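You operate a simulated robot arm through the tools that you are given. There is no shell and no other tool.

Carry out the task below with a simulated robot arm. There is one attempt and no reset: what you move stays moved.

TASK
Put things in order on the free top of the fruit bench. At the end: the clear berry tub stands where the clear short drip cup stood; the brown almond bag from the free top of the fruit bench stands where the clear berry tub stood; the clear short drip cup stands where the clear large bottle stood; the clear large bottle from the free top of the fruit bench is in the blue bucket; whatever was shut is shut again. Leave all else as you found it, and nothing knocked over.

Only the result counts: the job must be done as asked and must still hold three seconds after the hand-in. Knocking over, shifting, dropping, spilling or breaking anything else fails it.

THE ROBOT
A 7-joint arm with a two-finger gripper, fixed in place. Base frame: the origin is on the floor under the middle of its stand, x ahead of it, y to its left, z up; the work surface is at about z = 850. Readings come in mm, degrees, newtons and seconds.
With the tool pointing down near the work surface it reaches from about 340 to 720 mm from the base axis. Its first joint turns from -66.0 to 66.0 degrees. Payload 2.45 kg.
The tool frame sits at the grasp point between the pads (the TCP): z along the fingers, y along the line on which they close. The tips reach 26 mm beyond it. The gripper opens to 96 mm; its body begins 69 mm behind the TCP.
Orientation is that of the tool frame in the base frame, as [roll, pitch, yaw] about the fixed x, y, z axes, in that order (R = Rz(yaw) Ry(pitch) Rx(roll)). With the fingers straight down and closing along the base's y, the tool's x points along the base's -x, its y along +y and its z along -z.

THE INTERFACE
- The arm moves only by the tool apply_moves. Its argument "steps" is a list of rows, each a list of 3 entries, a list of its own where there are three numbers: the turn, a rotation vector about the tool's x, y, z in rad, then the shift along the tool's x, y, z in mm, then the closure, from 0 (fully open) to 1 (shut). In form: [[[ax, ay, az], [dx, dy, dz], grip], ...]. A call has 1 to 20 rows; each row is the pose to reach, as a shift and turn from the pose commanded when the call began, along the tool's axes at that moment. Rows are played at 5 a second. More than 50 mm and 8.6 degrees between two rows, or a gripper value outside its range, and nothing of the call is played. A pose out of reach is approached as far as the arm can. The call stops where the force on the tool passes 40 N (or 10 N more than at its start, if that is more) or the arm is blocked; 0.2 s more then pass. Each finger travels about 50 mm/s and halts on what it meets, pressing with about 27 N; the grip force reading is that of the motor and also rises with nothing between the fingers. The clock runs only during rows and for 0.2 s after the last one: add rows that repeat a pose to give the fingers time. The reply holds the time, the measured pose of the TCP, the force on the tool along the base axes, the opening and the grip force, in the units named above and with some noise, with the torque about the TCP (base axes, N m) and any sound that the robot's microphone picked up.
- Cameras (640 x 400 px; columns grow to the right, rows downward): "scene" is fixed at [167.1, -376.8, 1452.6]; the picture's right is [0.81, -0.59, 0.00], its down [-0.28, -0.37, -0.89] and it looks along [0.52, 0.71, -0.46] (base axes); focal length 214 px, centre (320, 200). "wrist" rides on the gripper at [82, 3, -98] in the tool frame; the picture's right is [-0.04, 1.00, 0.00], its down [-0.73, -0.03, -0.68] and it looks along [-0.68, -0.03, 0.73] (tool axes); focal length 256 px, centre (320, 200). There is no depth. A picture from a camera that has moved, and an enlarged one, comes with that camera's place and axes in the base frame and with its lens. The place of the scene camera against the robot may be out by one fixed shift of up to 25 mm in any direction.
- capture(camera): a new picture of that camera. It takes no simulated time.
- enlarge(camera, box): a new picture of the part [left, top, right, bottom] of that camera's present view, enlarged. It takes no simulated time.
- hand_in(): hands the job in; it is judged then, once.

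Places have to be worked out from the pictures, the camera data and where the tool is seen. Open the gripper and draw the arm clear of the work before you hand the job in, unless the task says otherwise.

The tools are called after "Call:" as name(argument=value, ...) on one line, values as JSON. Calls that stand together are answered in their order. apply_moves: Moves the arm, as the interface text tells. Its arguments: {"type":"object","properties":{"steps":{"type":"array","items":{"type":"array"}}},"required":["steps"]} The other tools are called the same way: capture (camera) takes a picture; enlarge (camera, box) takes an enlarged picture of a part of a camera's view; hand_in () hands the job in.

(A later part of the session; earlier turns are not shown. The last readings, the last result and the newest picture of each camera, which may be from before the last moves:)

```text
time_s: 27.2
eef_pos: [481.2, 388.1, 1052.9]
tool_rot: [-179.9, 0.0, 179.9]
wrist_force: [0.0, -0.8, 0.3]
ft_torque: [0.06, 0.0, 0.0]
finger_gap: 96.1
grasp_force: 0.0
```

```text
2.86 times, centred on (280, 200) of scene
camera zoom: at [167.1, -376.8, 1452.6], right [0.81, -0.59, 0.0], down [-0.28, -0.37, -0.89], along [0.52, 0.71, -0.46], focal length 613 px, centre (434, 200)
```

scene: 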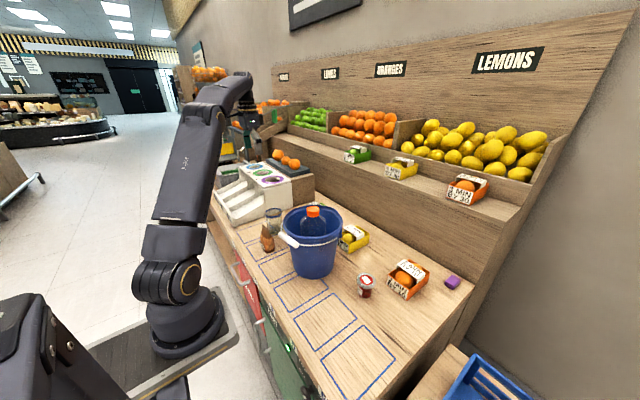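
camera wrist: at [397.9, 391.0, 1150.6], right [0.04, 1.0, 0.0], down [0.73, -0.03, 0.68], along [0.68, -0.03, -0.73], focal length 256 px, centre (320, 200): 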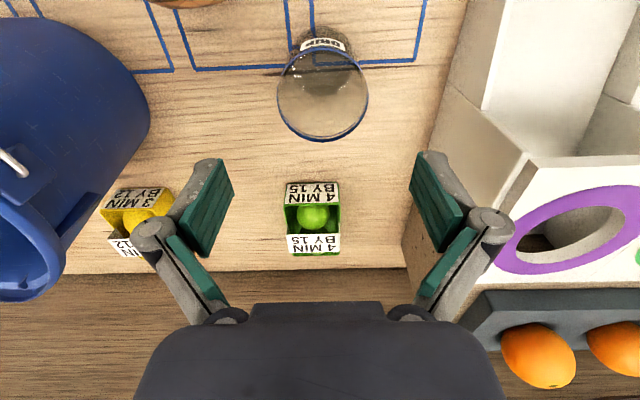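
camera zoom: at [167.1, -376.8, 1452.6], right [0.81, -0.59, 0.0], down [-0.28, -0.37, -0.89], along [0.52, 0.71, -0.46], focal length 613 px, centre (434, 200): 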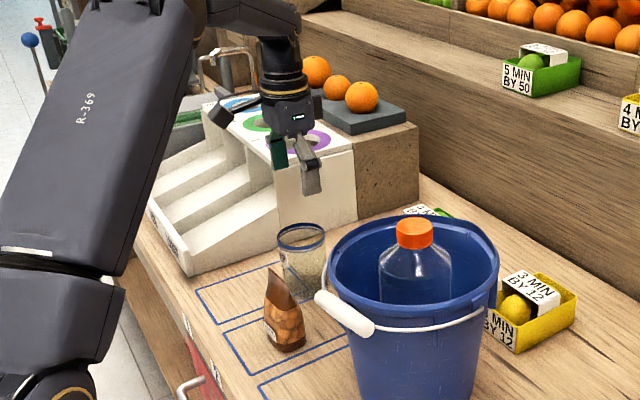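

The rim centre is within a few mm of the tool axis (≈(478,389)). I descend around the cup to z≈905 with fingers open.

Call:
apply_moves(steps=[[[0, 0, 0], [3, 1, 35], 0], [[0, 0, 0], [3, 1, 70], 0], [[0, 0, 0], [3, 1, 100], 0], [[0, 0, 0], [3, 1, 125], 0], [[0, 0, 0], [3, 1, 145], 0], [[0, 0, 0], [3, 1, 145], 0]])

Call:
capture(camera="wrist")

Call:
enlarge(camera="scene", box=[210, 130, 350, 270])

```text
time_s: 28.6
eef_pos: [478.4, 389.3, 908.0]
tool_rot: [180.0, 0.1, -179.8]
wrist_force: [0.3, -0.6, 0.5]
ft_torque: [0.01, -0.03, 0.04]
finger_gap: 95.8
grasp_force: 0.0
```

```text
taken
camera wrist: at [395.0, 392.3, 1005.3], right [0.04, 1.0, 0.0], down [0.73, -0.03, 0.68], along [0.68, -0.03, -0.73], focal length 256 px, centre (320, 200)
```

wrist: 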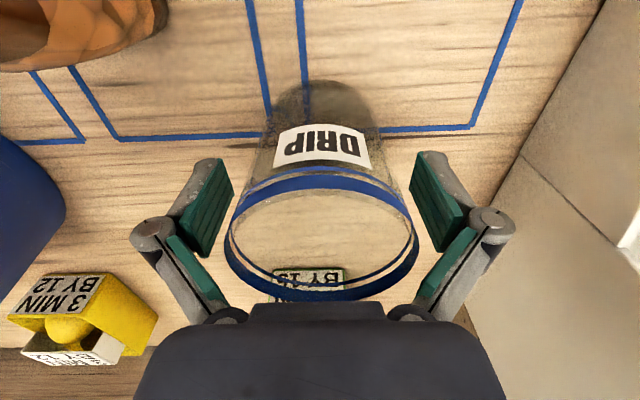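

```text
2.86 times, centred on (280, 200) of scene
camera zoom: at [167.1, -376.8, 1452.6], right [0.81, -0.59, 0.0], down [-0.28, -0.37, -0.89], along [0.52, 0.71, -0.46], focal length 613 px, centre (434, 200)
```

zoom: 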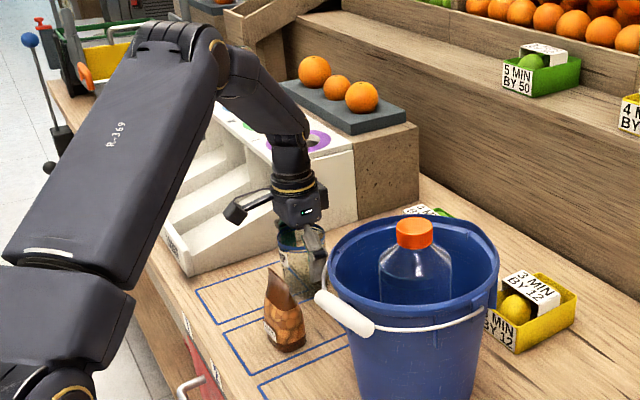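

The cup is centred between the fingers with nothing touching. I close on it.

Call:
apply_moves(steps=[[[0, 0, 0], [0, 0, 0], 0.2], [[0, 0, 0], [0, 0, 0], 0.4], [[0, 0, 0], [0, 0, 0], 0.5], [[0, 0, 0], [0, 0, 0], 0.5], [[0, 0, 0], [0, 0, 0], 0.5]])

Call:
capture(camera="wrist")

```text
time_s: 29.8
eef_pos: [477.9, 389.5, 908.3]
tool_rot: [-180.0, 0.2, -179.9]
wrist_force: [-2.4, -1.5, 18.0]
ft_torque: [0.03, 0.1, -0.01]
finger_gap: 72.6
grasp_force: 27.2
```

```text
taken
camera wrist: at [395.0, 392.4, 1006.6], right [0.04, 1.0, 0.0], down [0.73, -0.03, 0.68], along [0.68, -0.03, -0.73], focal length 256 px, centre (320, 200)
```

wrist: 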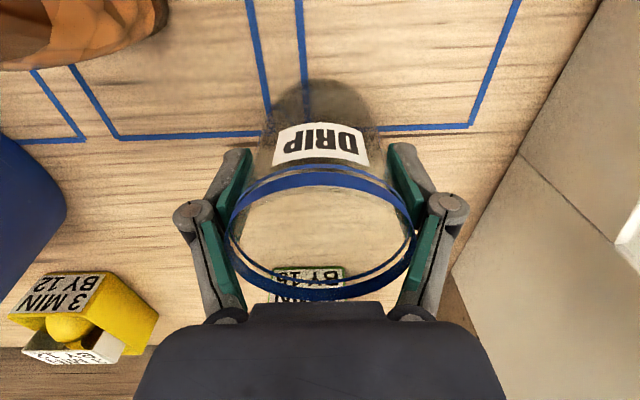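

Grip holds at a 72.6 mm gap. I lift the cup slowly straight up and check it comes along.

Call:
apply_moves(steps=[[[0, 0, 0], [0, 0, -5], 0.5], [[0, 0, 0], [0, 0, -15], 0.5], [[0, 0, 0], [0, 0, -35], 0.5], [[0, 0, 0], [0, 0, -65], 0.5], [[0, 0, 0], [0, 0, -100], 0.5], [[0, 0, 0], [0, 0, -100], 0.5]])

Call:
capture(camera="wrist")

Call:
enlarge(camera="scene", box=[210, 130, 350, 270])

```text
time_s: 31.2
eef_pos: [476.8, 388.9, 1008.2]
tool_rot: [180.0, 0.1, 180.0]
wrist_force: [0.5, 0.3, 0.1]
ft_torque: [0.01, 0.01, 0.03]
finger_gap: 71.1
grasp_force: 27.2
```

```text
taken
camera wrist: at [394.9, 392.7, 1106.2], right [0.04, 1.0, 0.0], down [0.73, -0.03, 0.68], along [0.68, -0.03, -0.73], focal length 256 px, centre (320, 200)
```

wrist: 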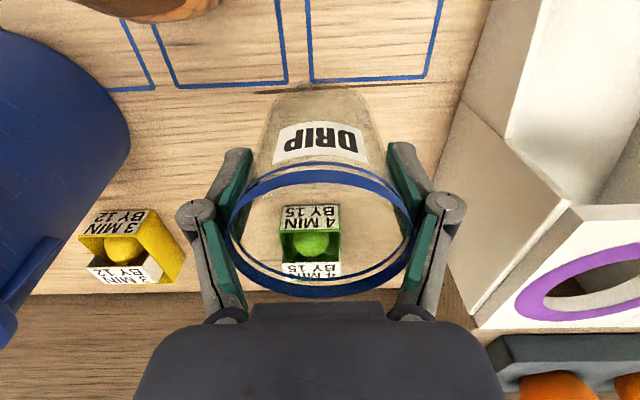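

```text
2.86 times, centred on (280, 200) of scene
camera zoom: at [167.1, -376.8, 1452.6], right [0.81, -0.59, 0.0], down [-0.28, -0.37, -0.89], along [0.52, 0.71, -0.46], focal length 613 px, centre (434, 200)
```

zoom: 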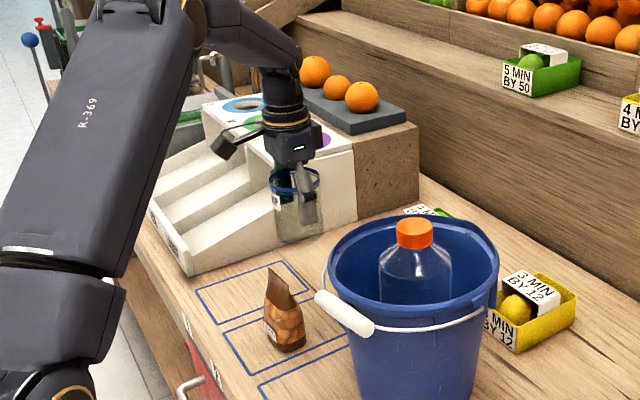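

The cup is held securely and clear. I raise to z≈1235 and carry it over the bucket toward the bottle's old place.

Call:
apply_moves(steps=[[[0, 0, 0], [0, 0, -35], 0.5], [[0, 0, 0], [0, 0, -70], 0.5], [[0, 0, 0], [0, 0, -105], 0.5], [[0, 0, 0], [0, 0, -140], 0.5], [[0, 0, 0], [0, 0, -175], 0.5], [[0, 0, 0], [2, 0, -210], 0.5], [[0, 0, 0], [4, -35, -230], 0.5], [[0, 0, 0], [6, -75, -230], 0.5], [[0, 0, 0], [8, -115, -230], 0.5], [[0, 0, 0], [10, -155, -230], 0.5], [[0, 0, 0], [12, -195, -230], 0.5], [[0, 0, 0], [14, -235, -230], 0.5], [[0, 0, 0], [14, -275, -230], 0.5], [[0, 0, 0], [14, -315, -230], 0.5], [[0, 0, 0], [14, -355, -230], 0.5], [[0, 0, 0], [14, -395, -230], 0.5], [[0, 0, 0], [14, -435, -230], 0.5], [[0, 0, 0], [14, -475, -230], 0.5], [[0, 0, 0], [14, -500, -230], 0.5], [[0, 0, 0], [14, -500, -230], 0.5]])

Call:
capture(camera="wrist")

Call:
capture(camera="scene")

```text
time_s: 35.4
eef_pos: [464.5, -110.6, 1237.7]
tool_rot: [-179.9, 0.0, -179.9]
wrist_force: [0.1, 0.2, -1.5]
ft_torque: [-0.03, -0.04, 0.01]
finger_gap: 71.1
grasp_force: 27.0
```

```text
taken
camera wrist: at [381.6, -107.7, 1335.7], right [0.04, 1.0, 0.0], down [0.73, -0.03, 0.68], along [0.68, -0.03, -0.73], focal length 256 px, centre (320, 200)
```

wrist: 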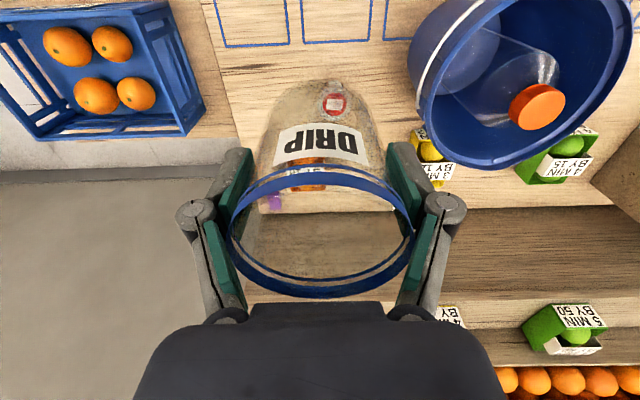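

```text
taken
```

scene: 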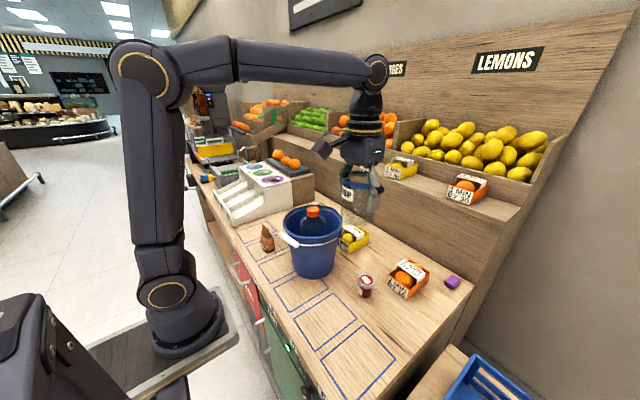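

The cup is still held level. I move over the bottle's old place (462.5,-191) and lower to about 30 mm above the table.

Call:
apply_moves(steps=[[[0, 0, 0], [1, -40, 0], 0.5], [[0, 0, 0], [2, -80, 0], 0.5], [[0, 0, 0], [2, -80.5, 40], 0.5], [[0, 0, 0], [2, -80.5, 80], 0.5], [[0, 0, 0], [2, -80.5, 120], 0.5], [[0, 0, 0], [2, -80.5, 160], 0.5], [[0, 0, 0], [2, -80.5, 200], 0.5], [[0, 0, 0], [2, -80.5, 240], 0.5], [[0, 0, 0], [2, -80.5, 275], 0.5], [[0, 0, 0], [2, -80.5, 300], 0.5], [[0, 0, 0], [2, -80.5, 300], 0.5]])

Call:
capture(camera="wrist")

Call:
enlarge(camera="scene", box=[320, 230, 440, 370])

```text
time_s: 37.8
eef_pos: [462.3, -190.4, 937.2]
tool_rot: [-180.0, 0.1, 179.9]
wrist_force: [-0.1, -0.2, -0.8]
ft_torque: [0.01, 0.01, 0.02]
finger_gap: 71.2
grasp_force: 27.0
```

```text
taken
camera wrist: at [379.8, -188.8, 1035.7], right [0.04, 1.0, 0.0], down [0.73, -0.03, 0.68], along [0.68, -0.03, -0.73], focal length 256 px, centre (320, 200)
```

wrist: 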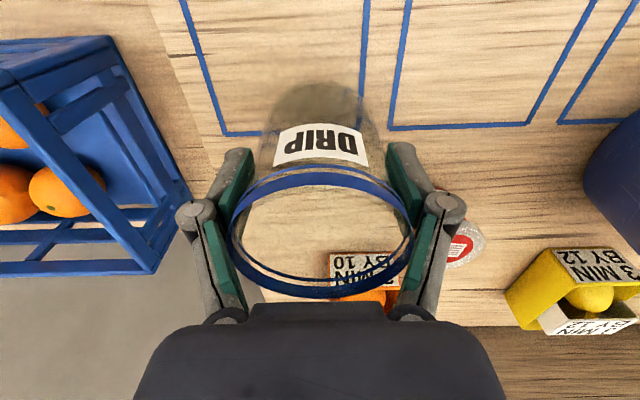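

```text
2.86 times, centred on (380, 300) of scene
camera zoom: at [167.1, -376.9, 1452.6], right [0.81, -0.59, 0.0], down [-0.28, -0.37, -0.89], along [0.52, 0.71, -0.46], focal length 613 px, centre (149, -86)
```

zoom: 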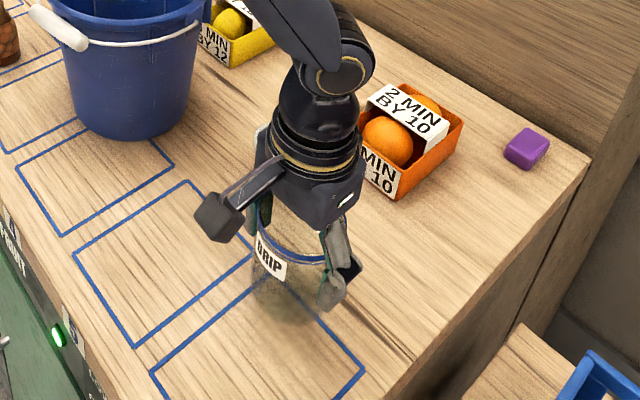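

The cup hovers over the same rectangle corner where the bottle stood. I lower it slowly to contact.

Call:
apply_moves(steps=[[[0, 0, 0], [0, -0.5, 10], 0.5], [[0, 0, 0], [0, -0.5, 18], 0.5], [[0, 0, 0], [0, -0.5, 24], 0.5], [[0, 0, 0], [0, -0.5, 26], 0.5], [[0, 0, 0], [0, -0.5, 26], 0.5]])

Call:
apply_moves(steps=[[[0, 0, 0], [0, 0, 1], 0.5], [[0, 0, 0], [0, 0, 2], 0.5], [[0, 0, 0], [0, 0, 2], 0.5]])

```text
time_s: 39.0
eef_pos: [462.9, -192.0, 911.3]
tool_rot: [-179.9, 0.2, 180.0]
wrist_force: [-0.2, 1.5, 0.1]
ft_torque: [0.04, 0.03, 0.03]
finger_gap: 70.7
grasp_force: 27.0
```

```text
time_s: 39.8
eef_pos: [462.9, -191.7, 910.0]
tool_rot: [-179.9, 0.1, -180.0]
wrist_force: [-1.1, 0.3, 8.6]
ft_torque: [0.16, -0.06, 0.0]
finger_gap: 71.1
grasp_force: 26.7
```

The upward force of 8.6 N shows that the cup touches the table at z≈910. I open the fingers to release it and check.

Call:
apply_moves(steps=[[[0, 0, 0], [0, 0, 0], 0.3], [[0, 0, 0], [0, 0, 0], 0.15], [[0, 0, 0], [0, 0, 0], 0], [[0, 0, 0], [0, 0, 0], 0], [[0, 0, 0], [0, 0, 0], 0]])

Call:
capture(camera="wrist")

```text
time_s: 41.0
eef_pos: [461.8, -190.8, 909.7]
tool_rot: [-180.0, 0.1, -180.0]
wrist_force: [-0.7, 0.8, -0.6]
ft_torque: [0.0, -0.01, 0.01]
finger_gap: 96.2
grasp_force: 0.0
```

```text
taken
camera wrist: at [379.5, -188.9, 1008.2], right [0.04, 1.0, 0.0], down [0.73, -0.03, 0.68], along [0.68, -0.03, -0.73], focal length 256 px, centre (320, 200)
```

wrist: 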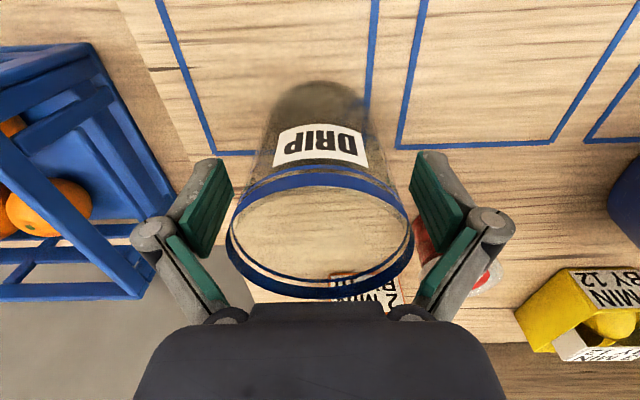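

The cup stands upright, released. I rise straight up, then shift to view the berry tub from nearby.

Call:
apply_moves(steps=[[[0, 0, 0], [0, 0, -20], 0], [[0, 0, 0], [0, 0, -50], 0], [[0, 0, 0], [0, 0, -90], 0], [[0, 0, 0], [0, 0, -130], 0], [[0, 0, 0], [0, 0, -170], 0], [[0, 0, 0], [0, 0, -210], 0], [[0, 0, 0], [-20, 35, -240], 0], [[0, 0, 0], [-35, 70, -240], 0], [[0, 0, 0], [-45, 96, -240], 0], [[0, 0, 0], [-45, 96, -240], 0]])

Call:
capture(camera="wrist")

Call:
capture(camera="scene")

```text
refused: row 7 steps farther than a row can; nothing moved
```

```text
taken
camera wrist: at [379.5, -188.9, 1008.2], right [0.04, 1.0, 0.0], down [0.73, -0.03, 0.68], along [0.68, -0.03, -0.73], focal length 256 px, centre (320, 200)
```

wrist: 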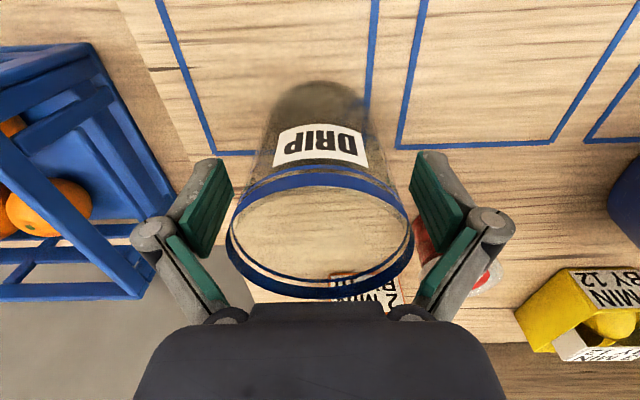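

```text
taken
```

scene: 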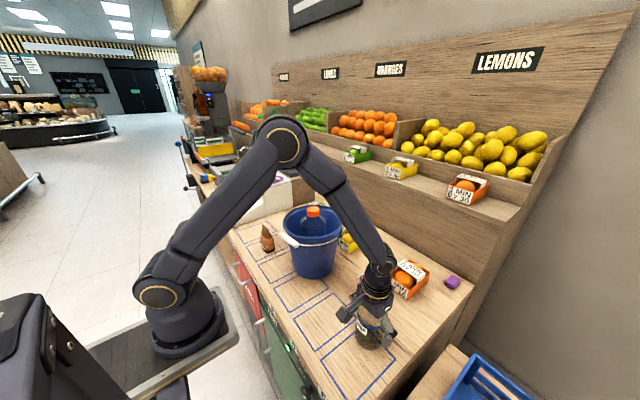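

Again one row was slightly too long, so nothing moved. I resend with a separate vertical rise and a shorter sideways step.

Call:
apply_moves(steps=[[[0, 0, 0], [0, 0, -20], 0], [[0, 0, 0], [0, 0, -50], 0], [[0, 0, 0], [0, 0, -90], 0], [[0, 0, 0], [0, 0, -130], 0], [[0, 0, 0], [0, 0, -170], 0], [[0, 0, 0], [0, 0, -210], 0], [[0, 0, 0], [0, 0, -240], 0], [[0, 0, 0], [-15, 32, -240], 0], [[0, 0, 0], [-30, 64, -240], 0], [[0, 0, 0], [-45, 96, -240], 0], [[0, 0, 0], [-45, 96, -240], 0]])

Call:
capture(camera="wrist")

Call:
capture(camera="scene")

```text
time_s: 43.4
eef_pos: [507.7, -94.4, 1150.3]
tool_rot: [-179.9, 0.0, -179.9]
wrist_force: [-0.5, 0.0, 0.2]
ft_torque: [0.01, 0.0, -0.05]
finger_gap: 95.8
grasp_force: 0.0
```

```text
taken
camera wrist: at [424.7, -92.1, 1248.6], right [0.04, 1.0, 0.0], down [0.73, -0.03, 0.68], along [0.68, -0.03, -0.73], focal length 256 px, centre (320, 200)
```

wrist: 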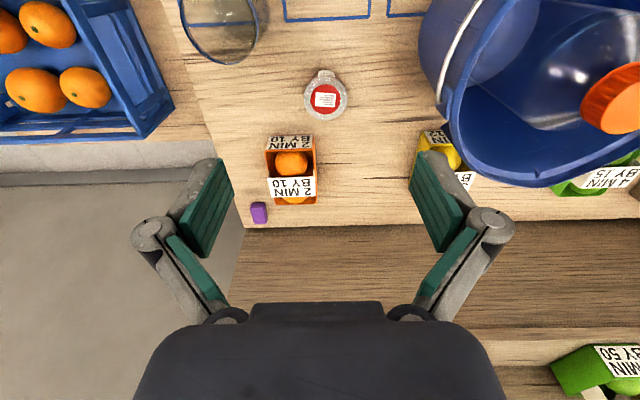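

```text
taken
```

scene: 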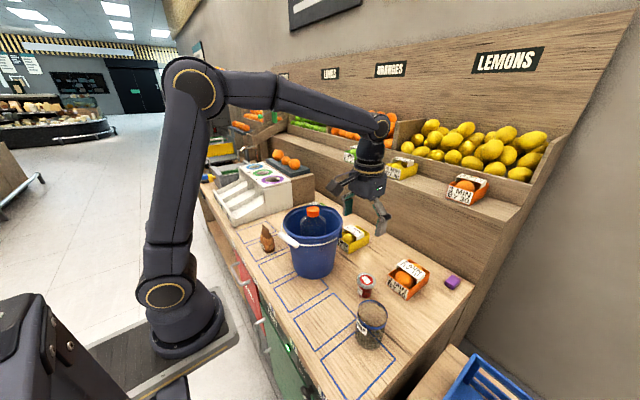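

The cup stands on the bottle's old place. I zoom in on the berry tub and its surroundings to measure its position and size.

Call:
enlarge(camera="wrist", box=[280, 50, 380, 140])

Call:
enlarge(camera="scene", box=[320, 250, 440, 370])

```text
4.44 times, centred on (330, 95) of wrist
camera zoom: at [424.7, -92.1, 1248.6], right [0.04, 1.0, 0.0], down [0.73, -0.03, 0.68], along [0.68, -0.03, -0.73], focal length 1138 px, centre (276, 667)
```

zoom: 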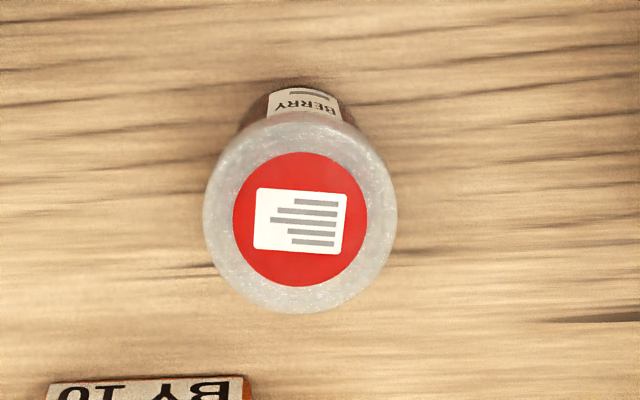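

```text
3.33 times, centred on (380, 310) of scene
camera zoom: at [167.1, -376.8, 1452.6], right [0.81, -0.59, 0.0], down [-0.28, -0.37, -0.89], along [0.52, 0.71, -0.46], focal length 715 px, centre (120, -167)
```

zoom: 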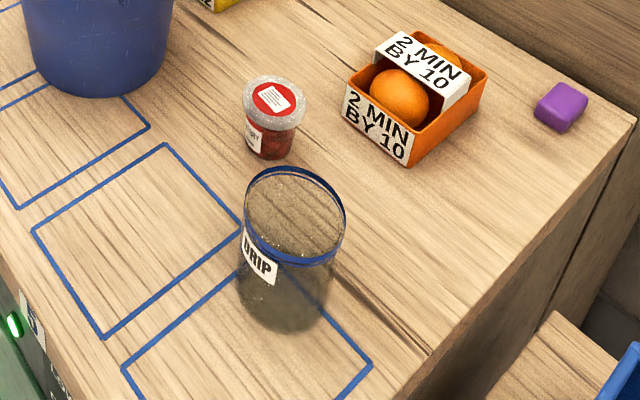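

The tub is at about (559,-91): lid ≈58 mm wide with its top at z≈905, base ≈45 mm. I move above it and descend to z≈1000 for a check.

Call:
apply_moves(steps=[[[0, 0, 0], [-25, 2, 20], 0], [[0, 0, 0], [-51, 3, 40], 0], [[0, 0, 0], [-51, 3, 80], 0], [[0, 0, 0], [-51, 3, 120], 0], [[0, 0, 0], [-51, 3, 150], 0], [[0, 0, 0], [-51, 3, 150], 0]])

Call:
capture(camera="wrist")

Call:
enlarge(camera="wrist", box=[260, 60, 400, 200])

Call:
enlarge(camera="scene", box=[280, 180, 440, 340])

```text
time_s: 44.8
eef_pos: [560.0, -92.8, 999.9]
tool_rot: [-179.9, 0.1, -180.0]
wrist_force: [-1.0, 0.4, 0.0]
ft_torque: [0.02, 0.01, -0.01]
finger_gap: 96.1
grasp_force: 0.0
```

```text
taken
camera wrist: at [476.9, -89.9, 1097.5], right [0.04, 1.0, 0.0], down [0.73, -0.03, 0.68], along [0.68, -0.03, -0.73], focal length 256 px, centre (320, 200)
```

wrist: 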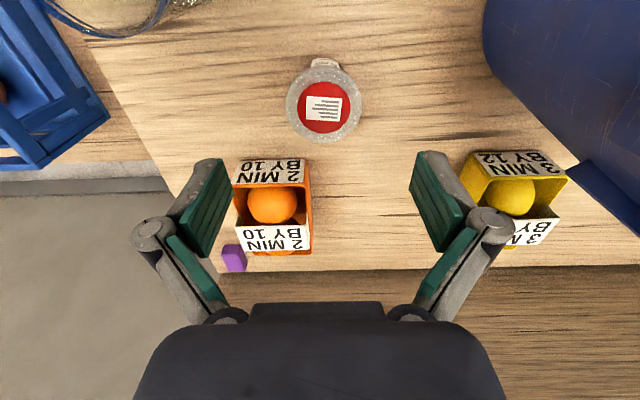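

```text
2.86 times, centred on (330, 130) of wrist
camera zoom: at [476.9, -89.9, 1097.5], right [0.04, 1.0, 0.0], down [0.73, -0.03, 0.68], along [0.68, -0.03, -0.73], focal length 731 px, centre (291, 400)
```

zoom: 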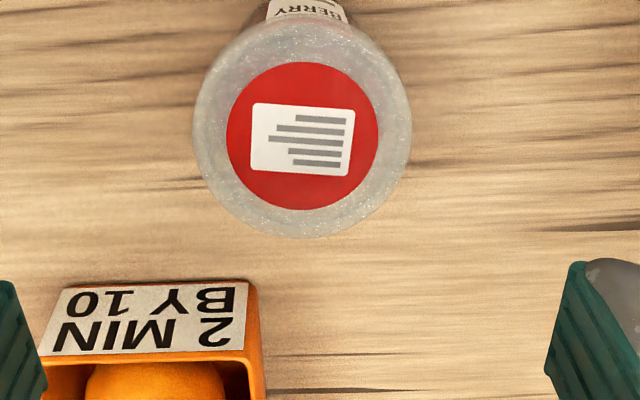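

```text
2.50 times, centred on (360, 260) of scene
camera zoom: at [167.1, -376.8, 1452.6], right [0.81, -0.59, 0.0], down [-0.28, -0.37, -0.89], along [0.52, 0.71, -0.46], focal length 536 px, centre (220, 50)
```

zoom: 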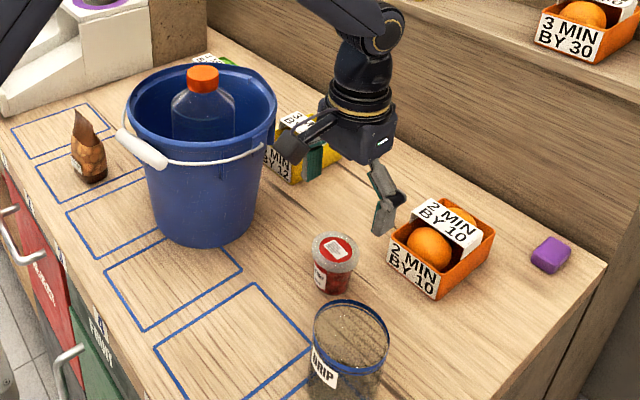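

The lid centre reads (558,-90.5), z≈907. I adjust by 2 mm and descend to z≈896 around the lid.

Call:
apply_moves(steps=[[[0, 0, 0], [1.5, 2, 30], 0], [[0, 0, 0], [1.5, 2, 60], 0], [[0, 0, 0], [1.5, 2, 85], 0], [[0, 0, 0], [1.5, 2, 103], 0], [[0, 0, 0], [1.5, 2, 103], 0]])

Call:
capture(camera="wrist")

Call:
enlarge(camera="scene", box=[280, 180, 440, 340])

```text
time_s: 46.0
eef_pos: [557.0, -89.9, 896.0]
tool_rot: [-179.9, 0.2, -179.9]
wrist_force: [-0.2, -0.6, 0.3]
ft_torque: [-0.03, 0.01, 0.01]
finger_gap: 96.1
grasp_force: 0.0
```

```text
taken
camera wrist: at [474.1, -87.9, 993.9], right [0.04, 1.0, 0.0], down [0.73, -0.03, 0.68], along [0.68, -0.03, -0.73], focal length 256 px, centre (320, 200)
```

wrist: 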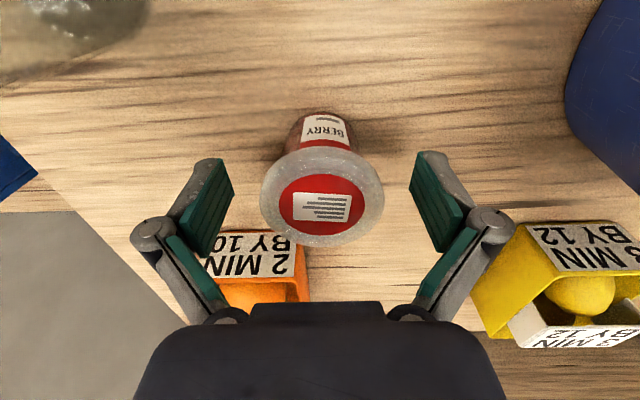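

```text
2.50 times, centred on (360, 260) of scene
camera zoom: at [167.1, -376.8, 1452.6], right [0.81, -0.59, 0.0], down [-0.28, -0.37, -0.89], along [0.52, 0.71, -0.46], focal length 536 px, centre (220, 50)
```

zoom: 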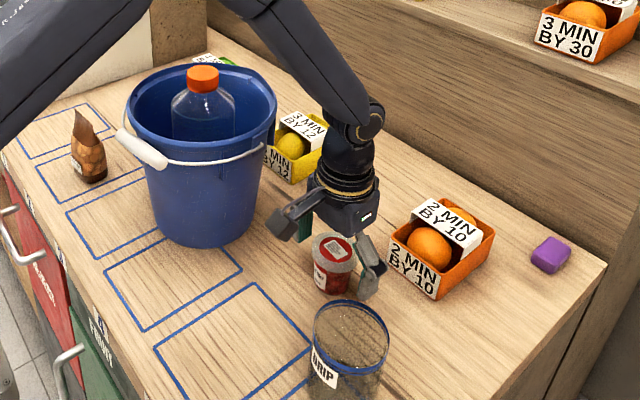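

The lid is centred between the fingers at the TCP. I close on the tub.

Call:
apply_moves(steps=[[[0, 0, 0], [0, 0, 0], 0.2], [[0, 0, 0], [0, 0, 0], 0.4], [[0, 0, 0], [0, 0, 0], 0.55], [[0, 0, 0], [0, 0, 0], 0.6], [[0, 0, 0], [0, 0, 0], 0.6], [[0, 0, 0], [0, 0, 0], 0.6]])

Call:
capture(camera="wrist")

```text
time_s: 47.4
eef_pos: [556.3, -91.2, 895.6]
tool_rot: [-179.9, 0.0, 180.0]
wrist_force: [0.3, 0.9, 2.7]
ft_torque: [0.01, 0.04, -0.01]
finger_gap: 57.3
grasp_force: 26.7
```

```text
taken
camera wrist: at [474.1, -87.9, 994.3], right [0.04, 1.0, 0.0], down [0.73, -0.03, 0.68], along [0.68, -0.03, -0.73], focal length 256 px, centre (320, 200)
```

wrist: 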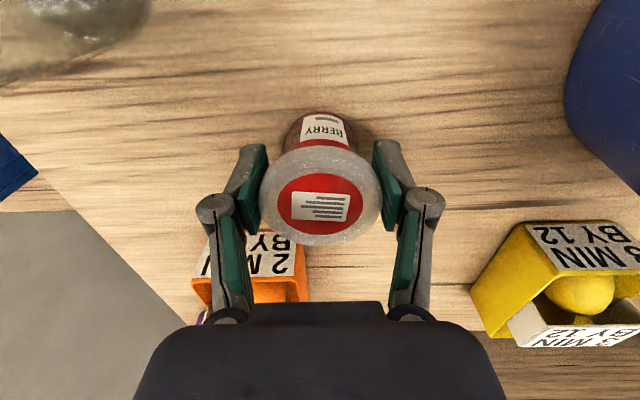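

Gripped at 57.3 mm. The tub's place is about (557.5,-90.5). I lift slowly 60 mm and check.

Call:
apply_moves(steps=[[[0, 0, 0], [0, 0, -4], 0.6], [[0, 0, 0], [0, 0, -10], 0.6], [[0, 0, 0], [0, 0, -25], 0.6], [[0, 0, 0], [0, 0, -45], 0.6], [[0, 0, 0], [0, 0, -65], 0.6], [[0, 0, 0], [0, 0, -65], 0.6]])

Call:
capture(camera="wrist")

Call:
enlarge(camera="scene", box=[280, 180, 440, 340])

```text
time_s: 48.8
eef_pos: [557.5, -88.8, 962.7]
tool_rot: [-179.9, 0.1, -180.0]
wrist_force: [0.3, -0.6, -1.0]
ft_torque: [0.0, -0.01, 0.05]
finger_gap: 57.1
grasp_force: 26.6
```

```text
taken
camera wrist: at [474.1, -87.2, 1060.0], right [0.04, 1.0, 0.0], down [0.73, -0.03, 0.68], along [0.68, -0.03, -0.73], focal length 256 px, centre (320, 200)
```

wrist: 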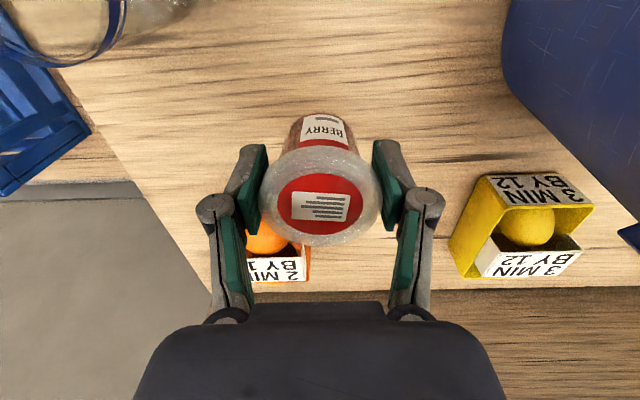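

```text
2.50 times, centred on (360, 260) of scene
camera zoom: at [167.1, -376.8, 1452.6], right [0.81, -0.59, 0.0], down [-0.28, -0.37, -0.89], along [0.52, 0.71, -0.46], focal length 536 px, centre (220, 50)
```

zoom: 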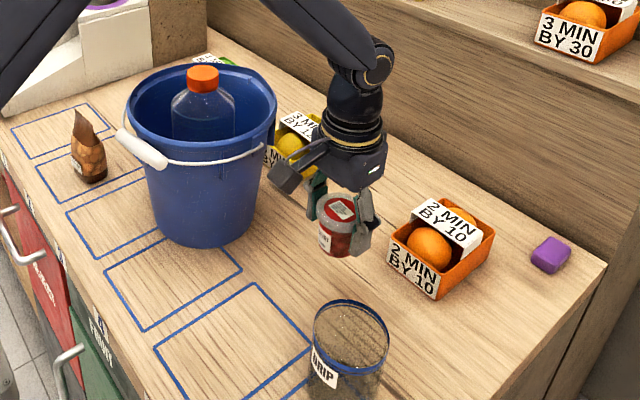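

The tub is held upright. I raise it to z≈1235 and carry it across over the bucket to the cup's old place at (478.5,389).

Call:
apply_moves(steps=[[[0, 0, 0], [0, 0, -40], 0.6], [[0, 0, 0], [0, 0, -80], 0.6], [[0, 0, 0], [0, 0, -120], 0.6], [[0, 0, 0], [0, 0, -160], 0.6], [[0, 0, 0], [0, 0, -200], 0.6], [[0, 0, 0], [0, 0, -240], 0.6], [[0, 0, 0], [0, 0, -272], 0.6], [[0, 0, 0], [7, 40, -272], 0.6], [[0, 0, 0], [14, 80, -272], 0.6], [[0, 0, 0], [21, 120, -272], 0.6], [[0, 0, 0], [28, 160, -272], 0.6], [[0, 0, 0], [35, 200, -272], 0.6], [[0, 0, 0], [42, 240, -272], 0.6], [[0, 0, 0], [49, 280, -272], 0.6], [[0, 0, 0], [56, 320, -272], 0.6], [[0, 0, 0], [63, 360, -272], 0.6], [[0, 0, 0], [70, 400, -272], 0.6], [[0, 0, 0], [76, 440, -272], 0.6], [[0, 0, 0], [79, 478, -272], 0.6], [[0, 0, 0], [79, 478, -272], 0.6]])

Call:
capture(camera="wrist")

Call:
capture(camera="scene")

```text
time_s: 53.0
eef_pos: [476.1, 387.6, 1232.5]
tool_rot: [-179.8, 0.0, -180.0]
wrist_force: [0.1, -0.9, -1.3]
ft_torque: [0.01, 0.02, -0.01]
finger_gap: 57.0
grasp_force: 27.2
```

```text
taken
camera wrist: at [393.6, 390.2, 1331.3], right [0.04, 1.0, 0.0], down [0.73, -0.03, 0.68], along [0.68, -0.03, -0.73], focal length 256 px, centre (320, 200)
```

wrist: 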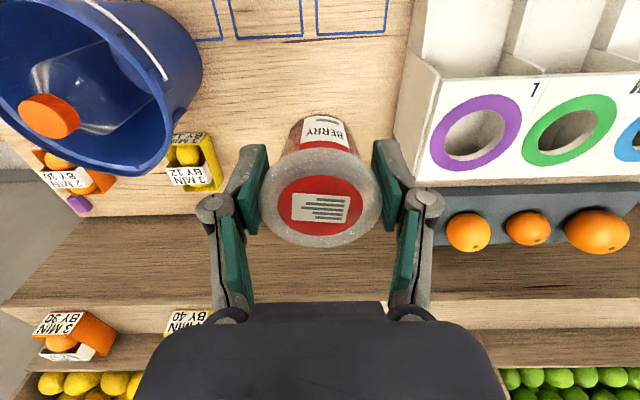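

```text
taken
```

scene: 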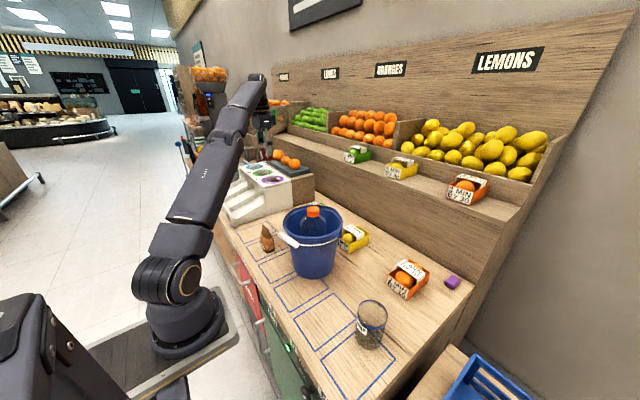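

The tub is above its target. I lower it to about 25 mm above the bench and check.

Call:
apply_moves(steps=[[[0, 0, 0], [-1.5, 1, 40], 0.6], [[0, 0, 0], [-1.5, 1, 80], 0.6], [[0, 0, 0], [-1.5, 1, 120], 0.6], [[0, 0, 0], [-1.5, 1, 160], 0.6], [[0, 0, 0], [-1.5, 1, 200], 0.6], [[0, 0, 0], [-1.5, 1, 240], 0.6], [[0, 0, 0], [-1.5, 1, 275], 0.6], [[0, 0, 0], [-1.5, 1, 300], 0.6], [[0, 0, 0], [-1.5, 1, 312], 0.6], [[0, 0, 0], [-1.5, 1, 312], 0.6]])

Call:
capture(camera="wrist")

Call:
enlarge(camera="scene", box=[210, 150, 350, 270])

```text
time_s: 55.2
eef_pos: [480.0, 388.6, 921.3]
tool_rot: [-179.9, 0.1, 180.0]
wrist_force: [-0.1, -0.2, -0.6]
ft_torque: [0.02, -0.02, 0.01]
finger_gap: 57.0
grasp_force: 27.1
```

```text
taken
camera wrist: at [397.0, 391.5, 1019.4], right [0.04, 1.0, 0.0], down [0.73, -0.03, 0.68], along [0.68, -0.03, -0.73], focal length 256 px, centre (320, 200)
```

wrist: 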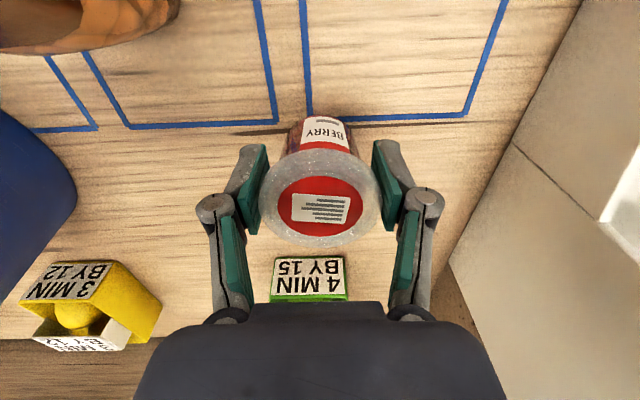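

```text
3.33 times, centred on (280, 210) of scene
camera zoom: at [167.1, -376.8, 1452.6], right [0.81, -0.59, 0.0], down [-0.28, -0.37, -0.89], along [0.52, 0.71, -0.46], focal length 715 px, centre (453, 167)
```

zoom: 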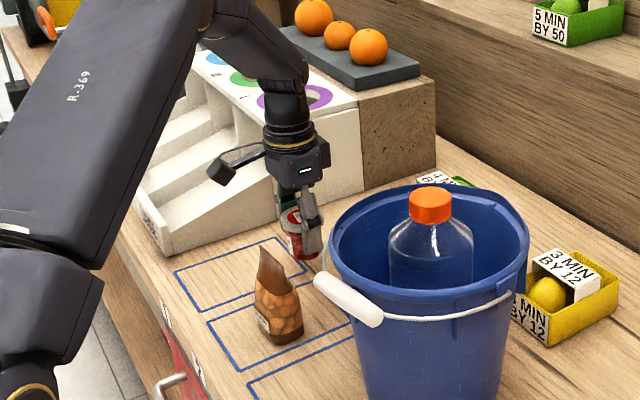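

All clear. I lower the tub the last ~25 mm slowly until contact.

Call:
apply_moves(steps=[[[0, 0, 0], [1, 0.5, 10], 0.6], [[0, 0, 0], [1, 0.5, 17], 0.6], [[0, 0, 0], [1, 0.5, 22], 0.6], [[0, 0, 0], [1, 0.5, 22], 0.6]])

Call:
apply_moves(steps=[[[0, 0, 0], [0, 0, 1], 0.6], [[0, 0, 0], [0, 0, 2], 0.6], [[0, 0, 0], [0, 0, 3], 0.6], [[0, 0, 0], [0, 0, 3], 0.6]])

```text
time_s: 56.2
eef_pos: [478.5, 387.2, 899.6]
tool_rot: [-180.0, 0.2, 180.0]
wrist_force: [0.0, 0.5, -1.3]
ft_torque: [0.04, -0.03, 0.04]
finger_gap: 56.8
grasp_force: 27.2
```

```text
time_s: 57.2
eef_pos: [479.2, 389.3, 896.2]
tool_rot: [-179.9, 0.1, 180.0]
wrist_force: [0.4, -0.8, -1.3]
ft_torque: [-0.01, -0.03, -0.01]
finger_gap: 56.7
grasp_force: 26.9
```

No contact yet at z=896. I go down another 1–2 mm in small steps.

Call:
apply_moves(steps=[[[0, 0, 0], [0, 0, 0.7], 0.6], [[0, 0, 0], [0, 0, 1.4], 0.6], [[0, 0, 0], [0, 0, 1.4], 0.6]])

Call:
enlarge(camera="scene", box=[240, 190, 320, 260])

```text
time_s: 58.0
eef_pos: [478.4, 388.8, 896.1]
tool_rot: [-180.0, 0.1, 179.9]
wrist_force: [-2.5, -0.7, 11.6]
ft_torque: [-0.04, 0.06, 0.02]
finger_gap: 57.3
grasp_force: 27.2
```

```text
5.71 times, centred on (280, 225) of scene
camera zoom: at [166.9, -377.0, 1452.5], right [0.81, -0.59, 0.0], down [-0.28, -0.37, -0.89], along [0.52, 0.71, -0.46], focal length 1226 px, centre (549, 57)
```

zoom: 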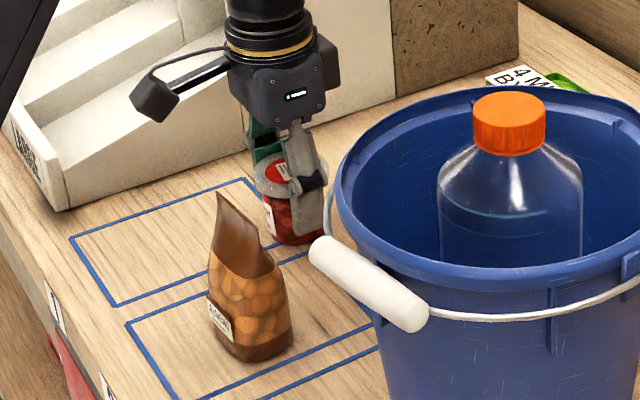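

The tub is down (11.6 N contact) on the cup's old spot. I open the fingers and check.

Call:
apply_moves(steps=[[[0, 0, 0], [0, 0, 0], 0.4], [[0, 0, 0], [0, 0, 0], 0.2], [[0, 0, 0], [0, 0, 0], 0], [[0, 0, 0], [0, 0, 0], 0], [[0, 0, 0], [0, 0, 0], 0]])

Call:
capture(camera="wrist")

```text
time_s: 59.2
eef_pos: [479.6, 388.2, 895.3]
tool_rot: [-179.8, 0.1, 180.0]
wrist_force: [0.2, 0.2, -0.3]
ft_torque: [-0.04, 0.0, 0.03]
finger_gap: 95.8
grasp_force: 0.2
```

```text
taken
camera wrist: at [395.7, 391.8, 993.1], right [0.04, 1.0, 0.0], down [0.73, -0.03, 0.68], along [0.68, -0.03, -0.73], focal length 256 px, centre (320, 200)
```

wrist: 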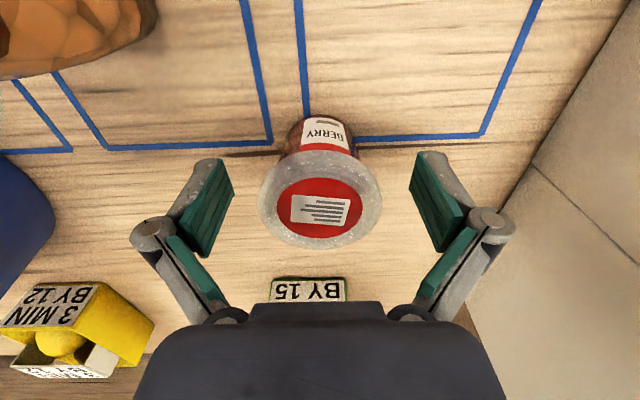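

The tub stands on its new place. I rise and move to view the almond bag from close up.

Call:
apply_moves(steps=[[[0, 0, 0], [0, 0, -25], 0], [[0, 0, 0], [0, 0, -60], 0], [[0, 0, 0], [0, 0, -100], 0], [[0, 0, 0], [0, 0, -140], 0], [[0, 0, 0], [0, 0, -180], 0], [[0, 0, 0], [0, 0, -215], 0], [[0, 0, 0], [30, -25, -215], 0], [[0, 0, 0], [60, -55, -215], 0], [[0, 0, 0], [85, -85, -215], 0], [[0, 0, 0], [95, -95, -215], 0], [[0, 0, 0], [95, -95, -215], 0]])

Call:
capture(camera="wrist")

Call:
capture(camera="scene")

```text
time_s: 61.6
eef_pos: [383.2, 292.8, 1109.0]
tool_rot: [-179.9, 0.1, 180.0]
wrist_force: [0.6, 0.2, 0.5]
ft_torque: [0.02, 0.0, -0.01]
finger_gap: 96.2
grasp_force: 0.1
```

```text
taken
camera wrist: at [301.0, 296.7, 1207.5], right [0.04, 1.0, 0.0], down [0.73, -0.03, 0.68], along [0.68, -0.03, -0.73], focal length 256 px, centre (320, 200)
```

wrist: 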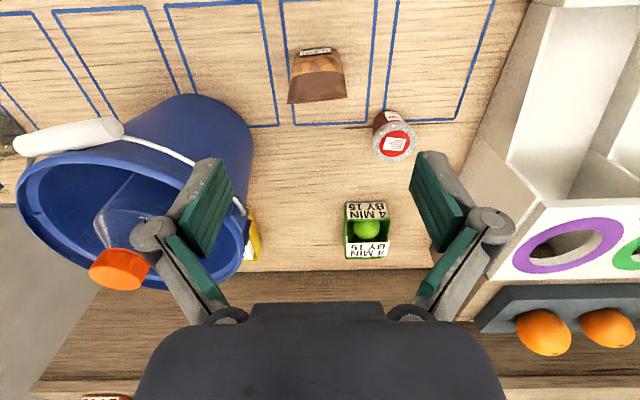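

```text
taken
```

scene: 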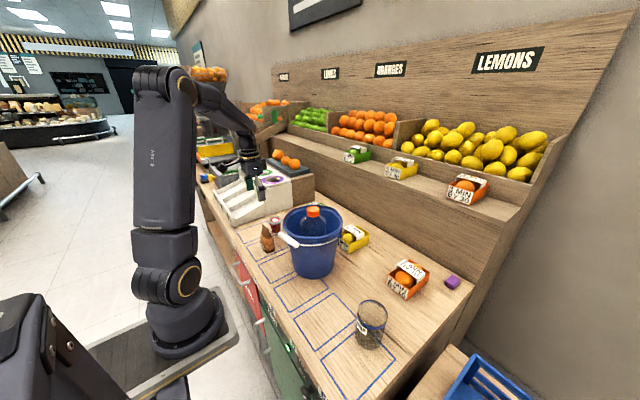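

I zoom in on the bag in both views to find its shape, seam direction and place.

Call:
enlarge(camera="wrist", box=[270, 30, 370, 120])

Call:
enlarge(camera="scene", box=[240, 205, 310, 265])

```text
4.44 times, centred on (320, 75) of wrist
camera zoom: at [301.0, 296.7, 1207.5], right [0.04, 1.0, 0.0], down [0.73, -0.03, 0.68], along [0.68, -0.03, -0.73], focal length 1138 px, centre (320, 756)
```

zoom: 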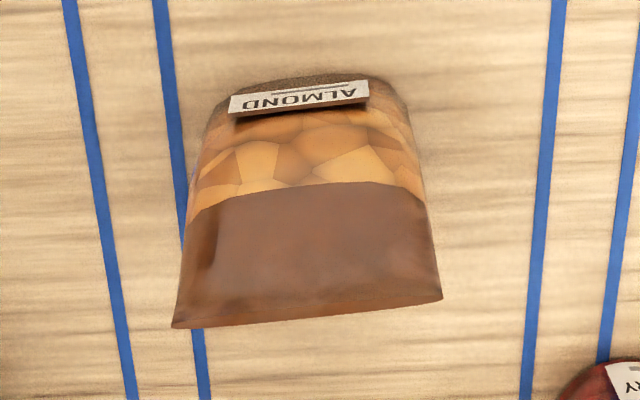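

```text
6.67 times, centred on (275, 235) of scene
camera zoom: at [167.1, -376.9, 1452.6], right [0.81, -0.59, 0.0], down [-0.28, -0.37, -0.89], along [0.52, 0.71, -0.46], focal length 1430 px, centre (620, -33)
```

zoom: 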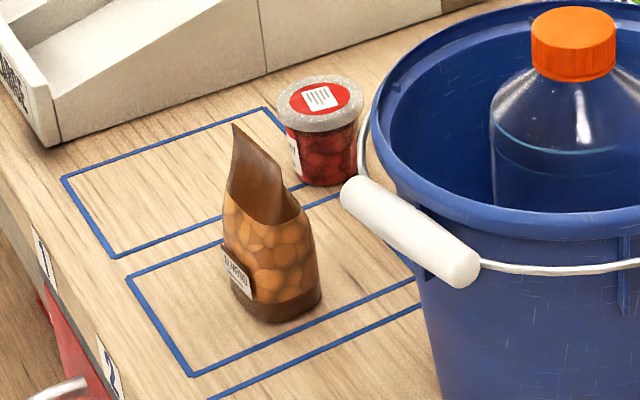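

The bag is centred at about (398,290), ≈58 mm wide along y, thin along x, with its seam top at z≈960. I move above it and descend to z≈1030 for a check.

Call:
apply_moves(steps=[[[0, 0, 0], [-14, -3, 25], 0], [[0, 0, 0], [-14, -3, 50], 0], [[0, 0, 0], [-14, -3, 75], 0], [[0, 0, 0], [-14, -3, 75], 0]])

Call:
capture(camera="wrist")

Call:
enlarge(camera="scene", box=[210, 150, 330, 270])

```text
time_s: 62.6
eef_pos: [398.1, 292.1, 1034.9]
tool_rot: [-179.8, 0.2, -180.0]
wrist_force: [0.2, -0.8, 0.9]
ft_torque: [-0.03, 0.0, -0.02]
finger_gap: 96.3
grasp_force: 0.1
```

```text
taken
camera wrist: at [315.3, 294.6, 1132.8], right [0.04, 1.0, 0.0], down [0.73, -0.03, 0.68], along [0.68, -0.03, -0.73], focal length 256 px, centre (320, 200)
```

wrist: 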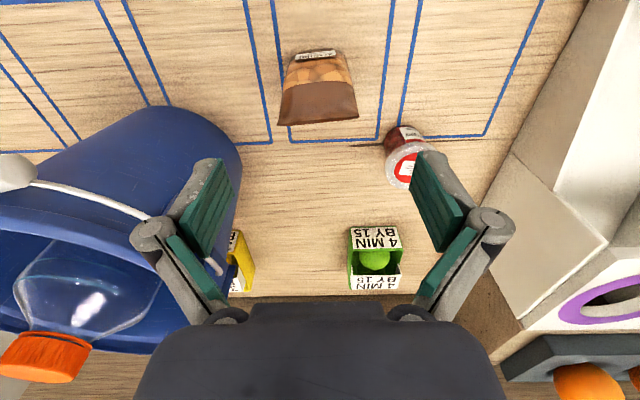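

```text
3.33 times, centred on (270, 210) of scene
camera zoom: at [167.1, -376.8, 1452.6], right [0.81, -0.59, 0.0], down [-0.28, -0.37, -0.89], along [0.52, 0.71, -0.46], focal length 715 px, centre (487, 167)
```

zoom: 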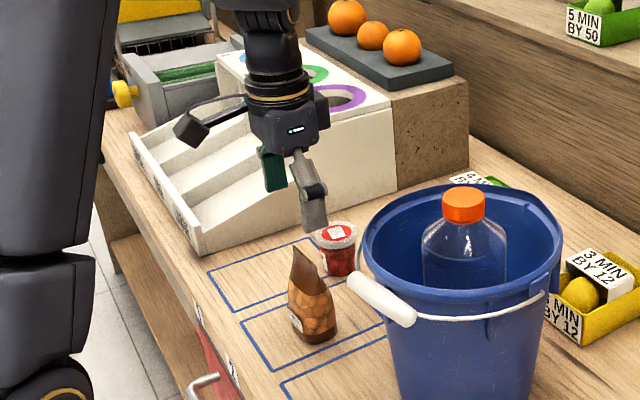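

The seam midpoint triangulates to (398,290,964), so the bag is right below. I shift 2 mm in y and descend to z≈914 with fingers open.

Call:
apply_moves(steps=[[[0, 0, 0], [0, -2, 30], 0], [[0, 0, 0], [0, -2, 60], 0], [[0, 0, 0], [0, -2, 90], 0], [[0, 0, 0], [0, -2, 112], 0], [[0, 0, 0], [0, -2, 120], 0], [[0, 0, 0], [0, -2, 120], 0]])

Call:
capture(camera="wrist")

Call:
enlarge(camera="scene", box=[220, 170, 320, 270])

```text
time_s: 64.0
eef_pos: [397.5, 288.5, 914.5]
tool_rot: [-179.9, 0.0, -179.9]
wrist_force: [0.0, -0.1, -0.2]
ft_torque: [-0.03, -0.03, 0.0]
finger_gap: 96.0
grasp_force: 0.0
```

```text
taken
camera wrist: at [314.7, 291.8, 1012.9], right [0.04, 1.0, 0.0], down [0.73, -0.03, 0.68], along [0.68, -0.03, -0.73], focal length 256 px, centre (320, 200)
```

wrist: 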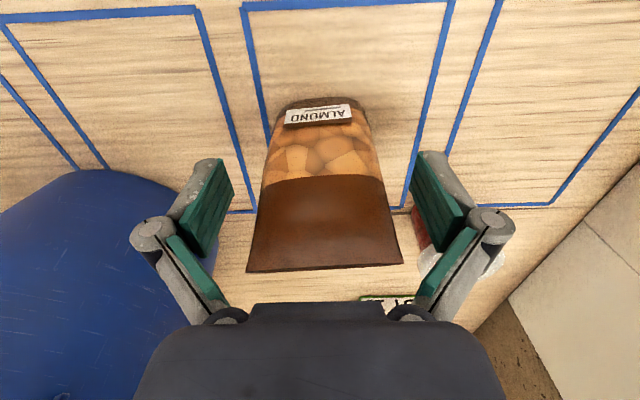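

```text
4.00 times, centred on (270, 220) of scene
camera zoom: at [167.1, -376.8, 1452.6], right [0.81, -0.59, 0.0], down [-0.28, -0.37, -0.89], along [0.52, 0.71, -0.46], focal length 858 px, centre (520, 120)
```

zoom: 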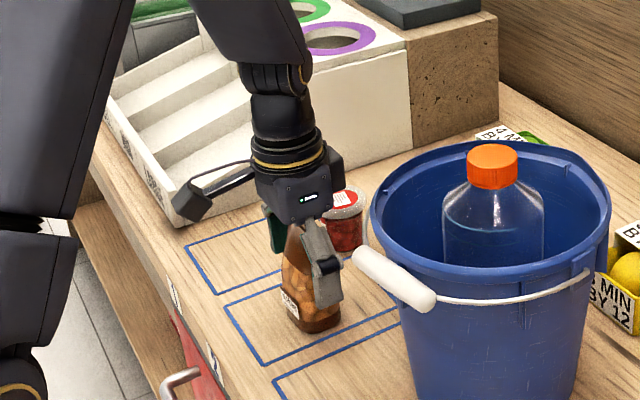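

The bag is between the fingers with clearance on both sides. I close on it.

Call:
apply_moves(steps=[[[0, 0, 0], [0, 1, 0], 0.2], [[0, 0, 0], [0, 1, 0], 0.4], [[0, 0, 0], [0, 1, 0], 0.55], [[0, 0, 0], [0, 1, 0], 0.6], [[0, 0, 0], [0, 1, 0], 0.6], [[0, 0, 0], [0, 1, 0], 0.6]])

Call:
capture(camera="wrist")

```text
time_s: 65.4
eef_pos: [396.0, 289.9, 915.5]
tool_rot: [-180.0, 0.1, -180.0]
wrist_force: [-1.2, -1.6, 5.5]
ft_torque: [-0.09, -0.04, 0.0]
finger_gap: 60.8
grasp_force: 27.1
```

```text
taken
camera wrist: at [314.7, 292.9, 1013.3], right [0.04, 1.0, 0.0], down [0.73, -0.03, 0.68], along [0.68, -0.03, -0.73], focal length 256 px, centre (320, 200)
```

wrist: 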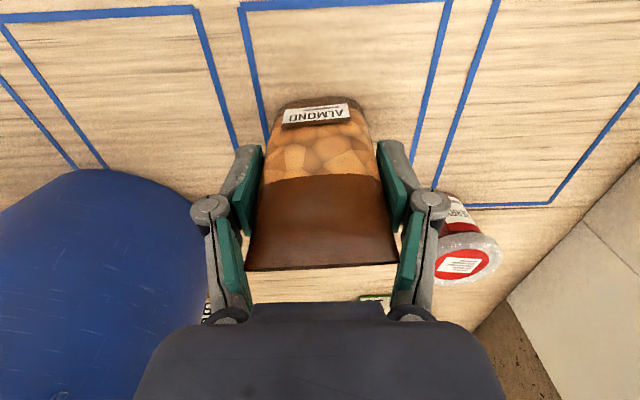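

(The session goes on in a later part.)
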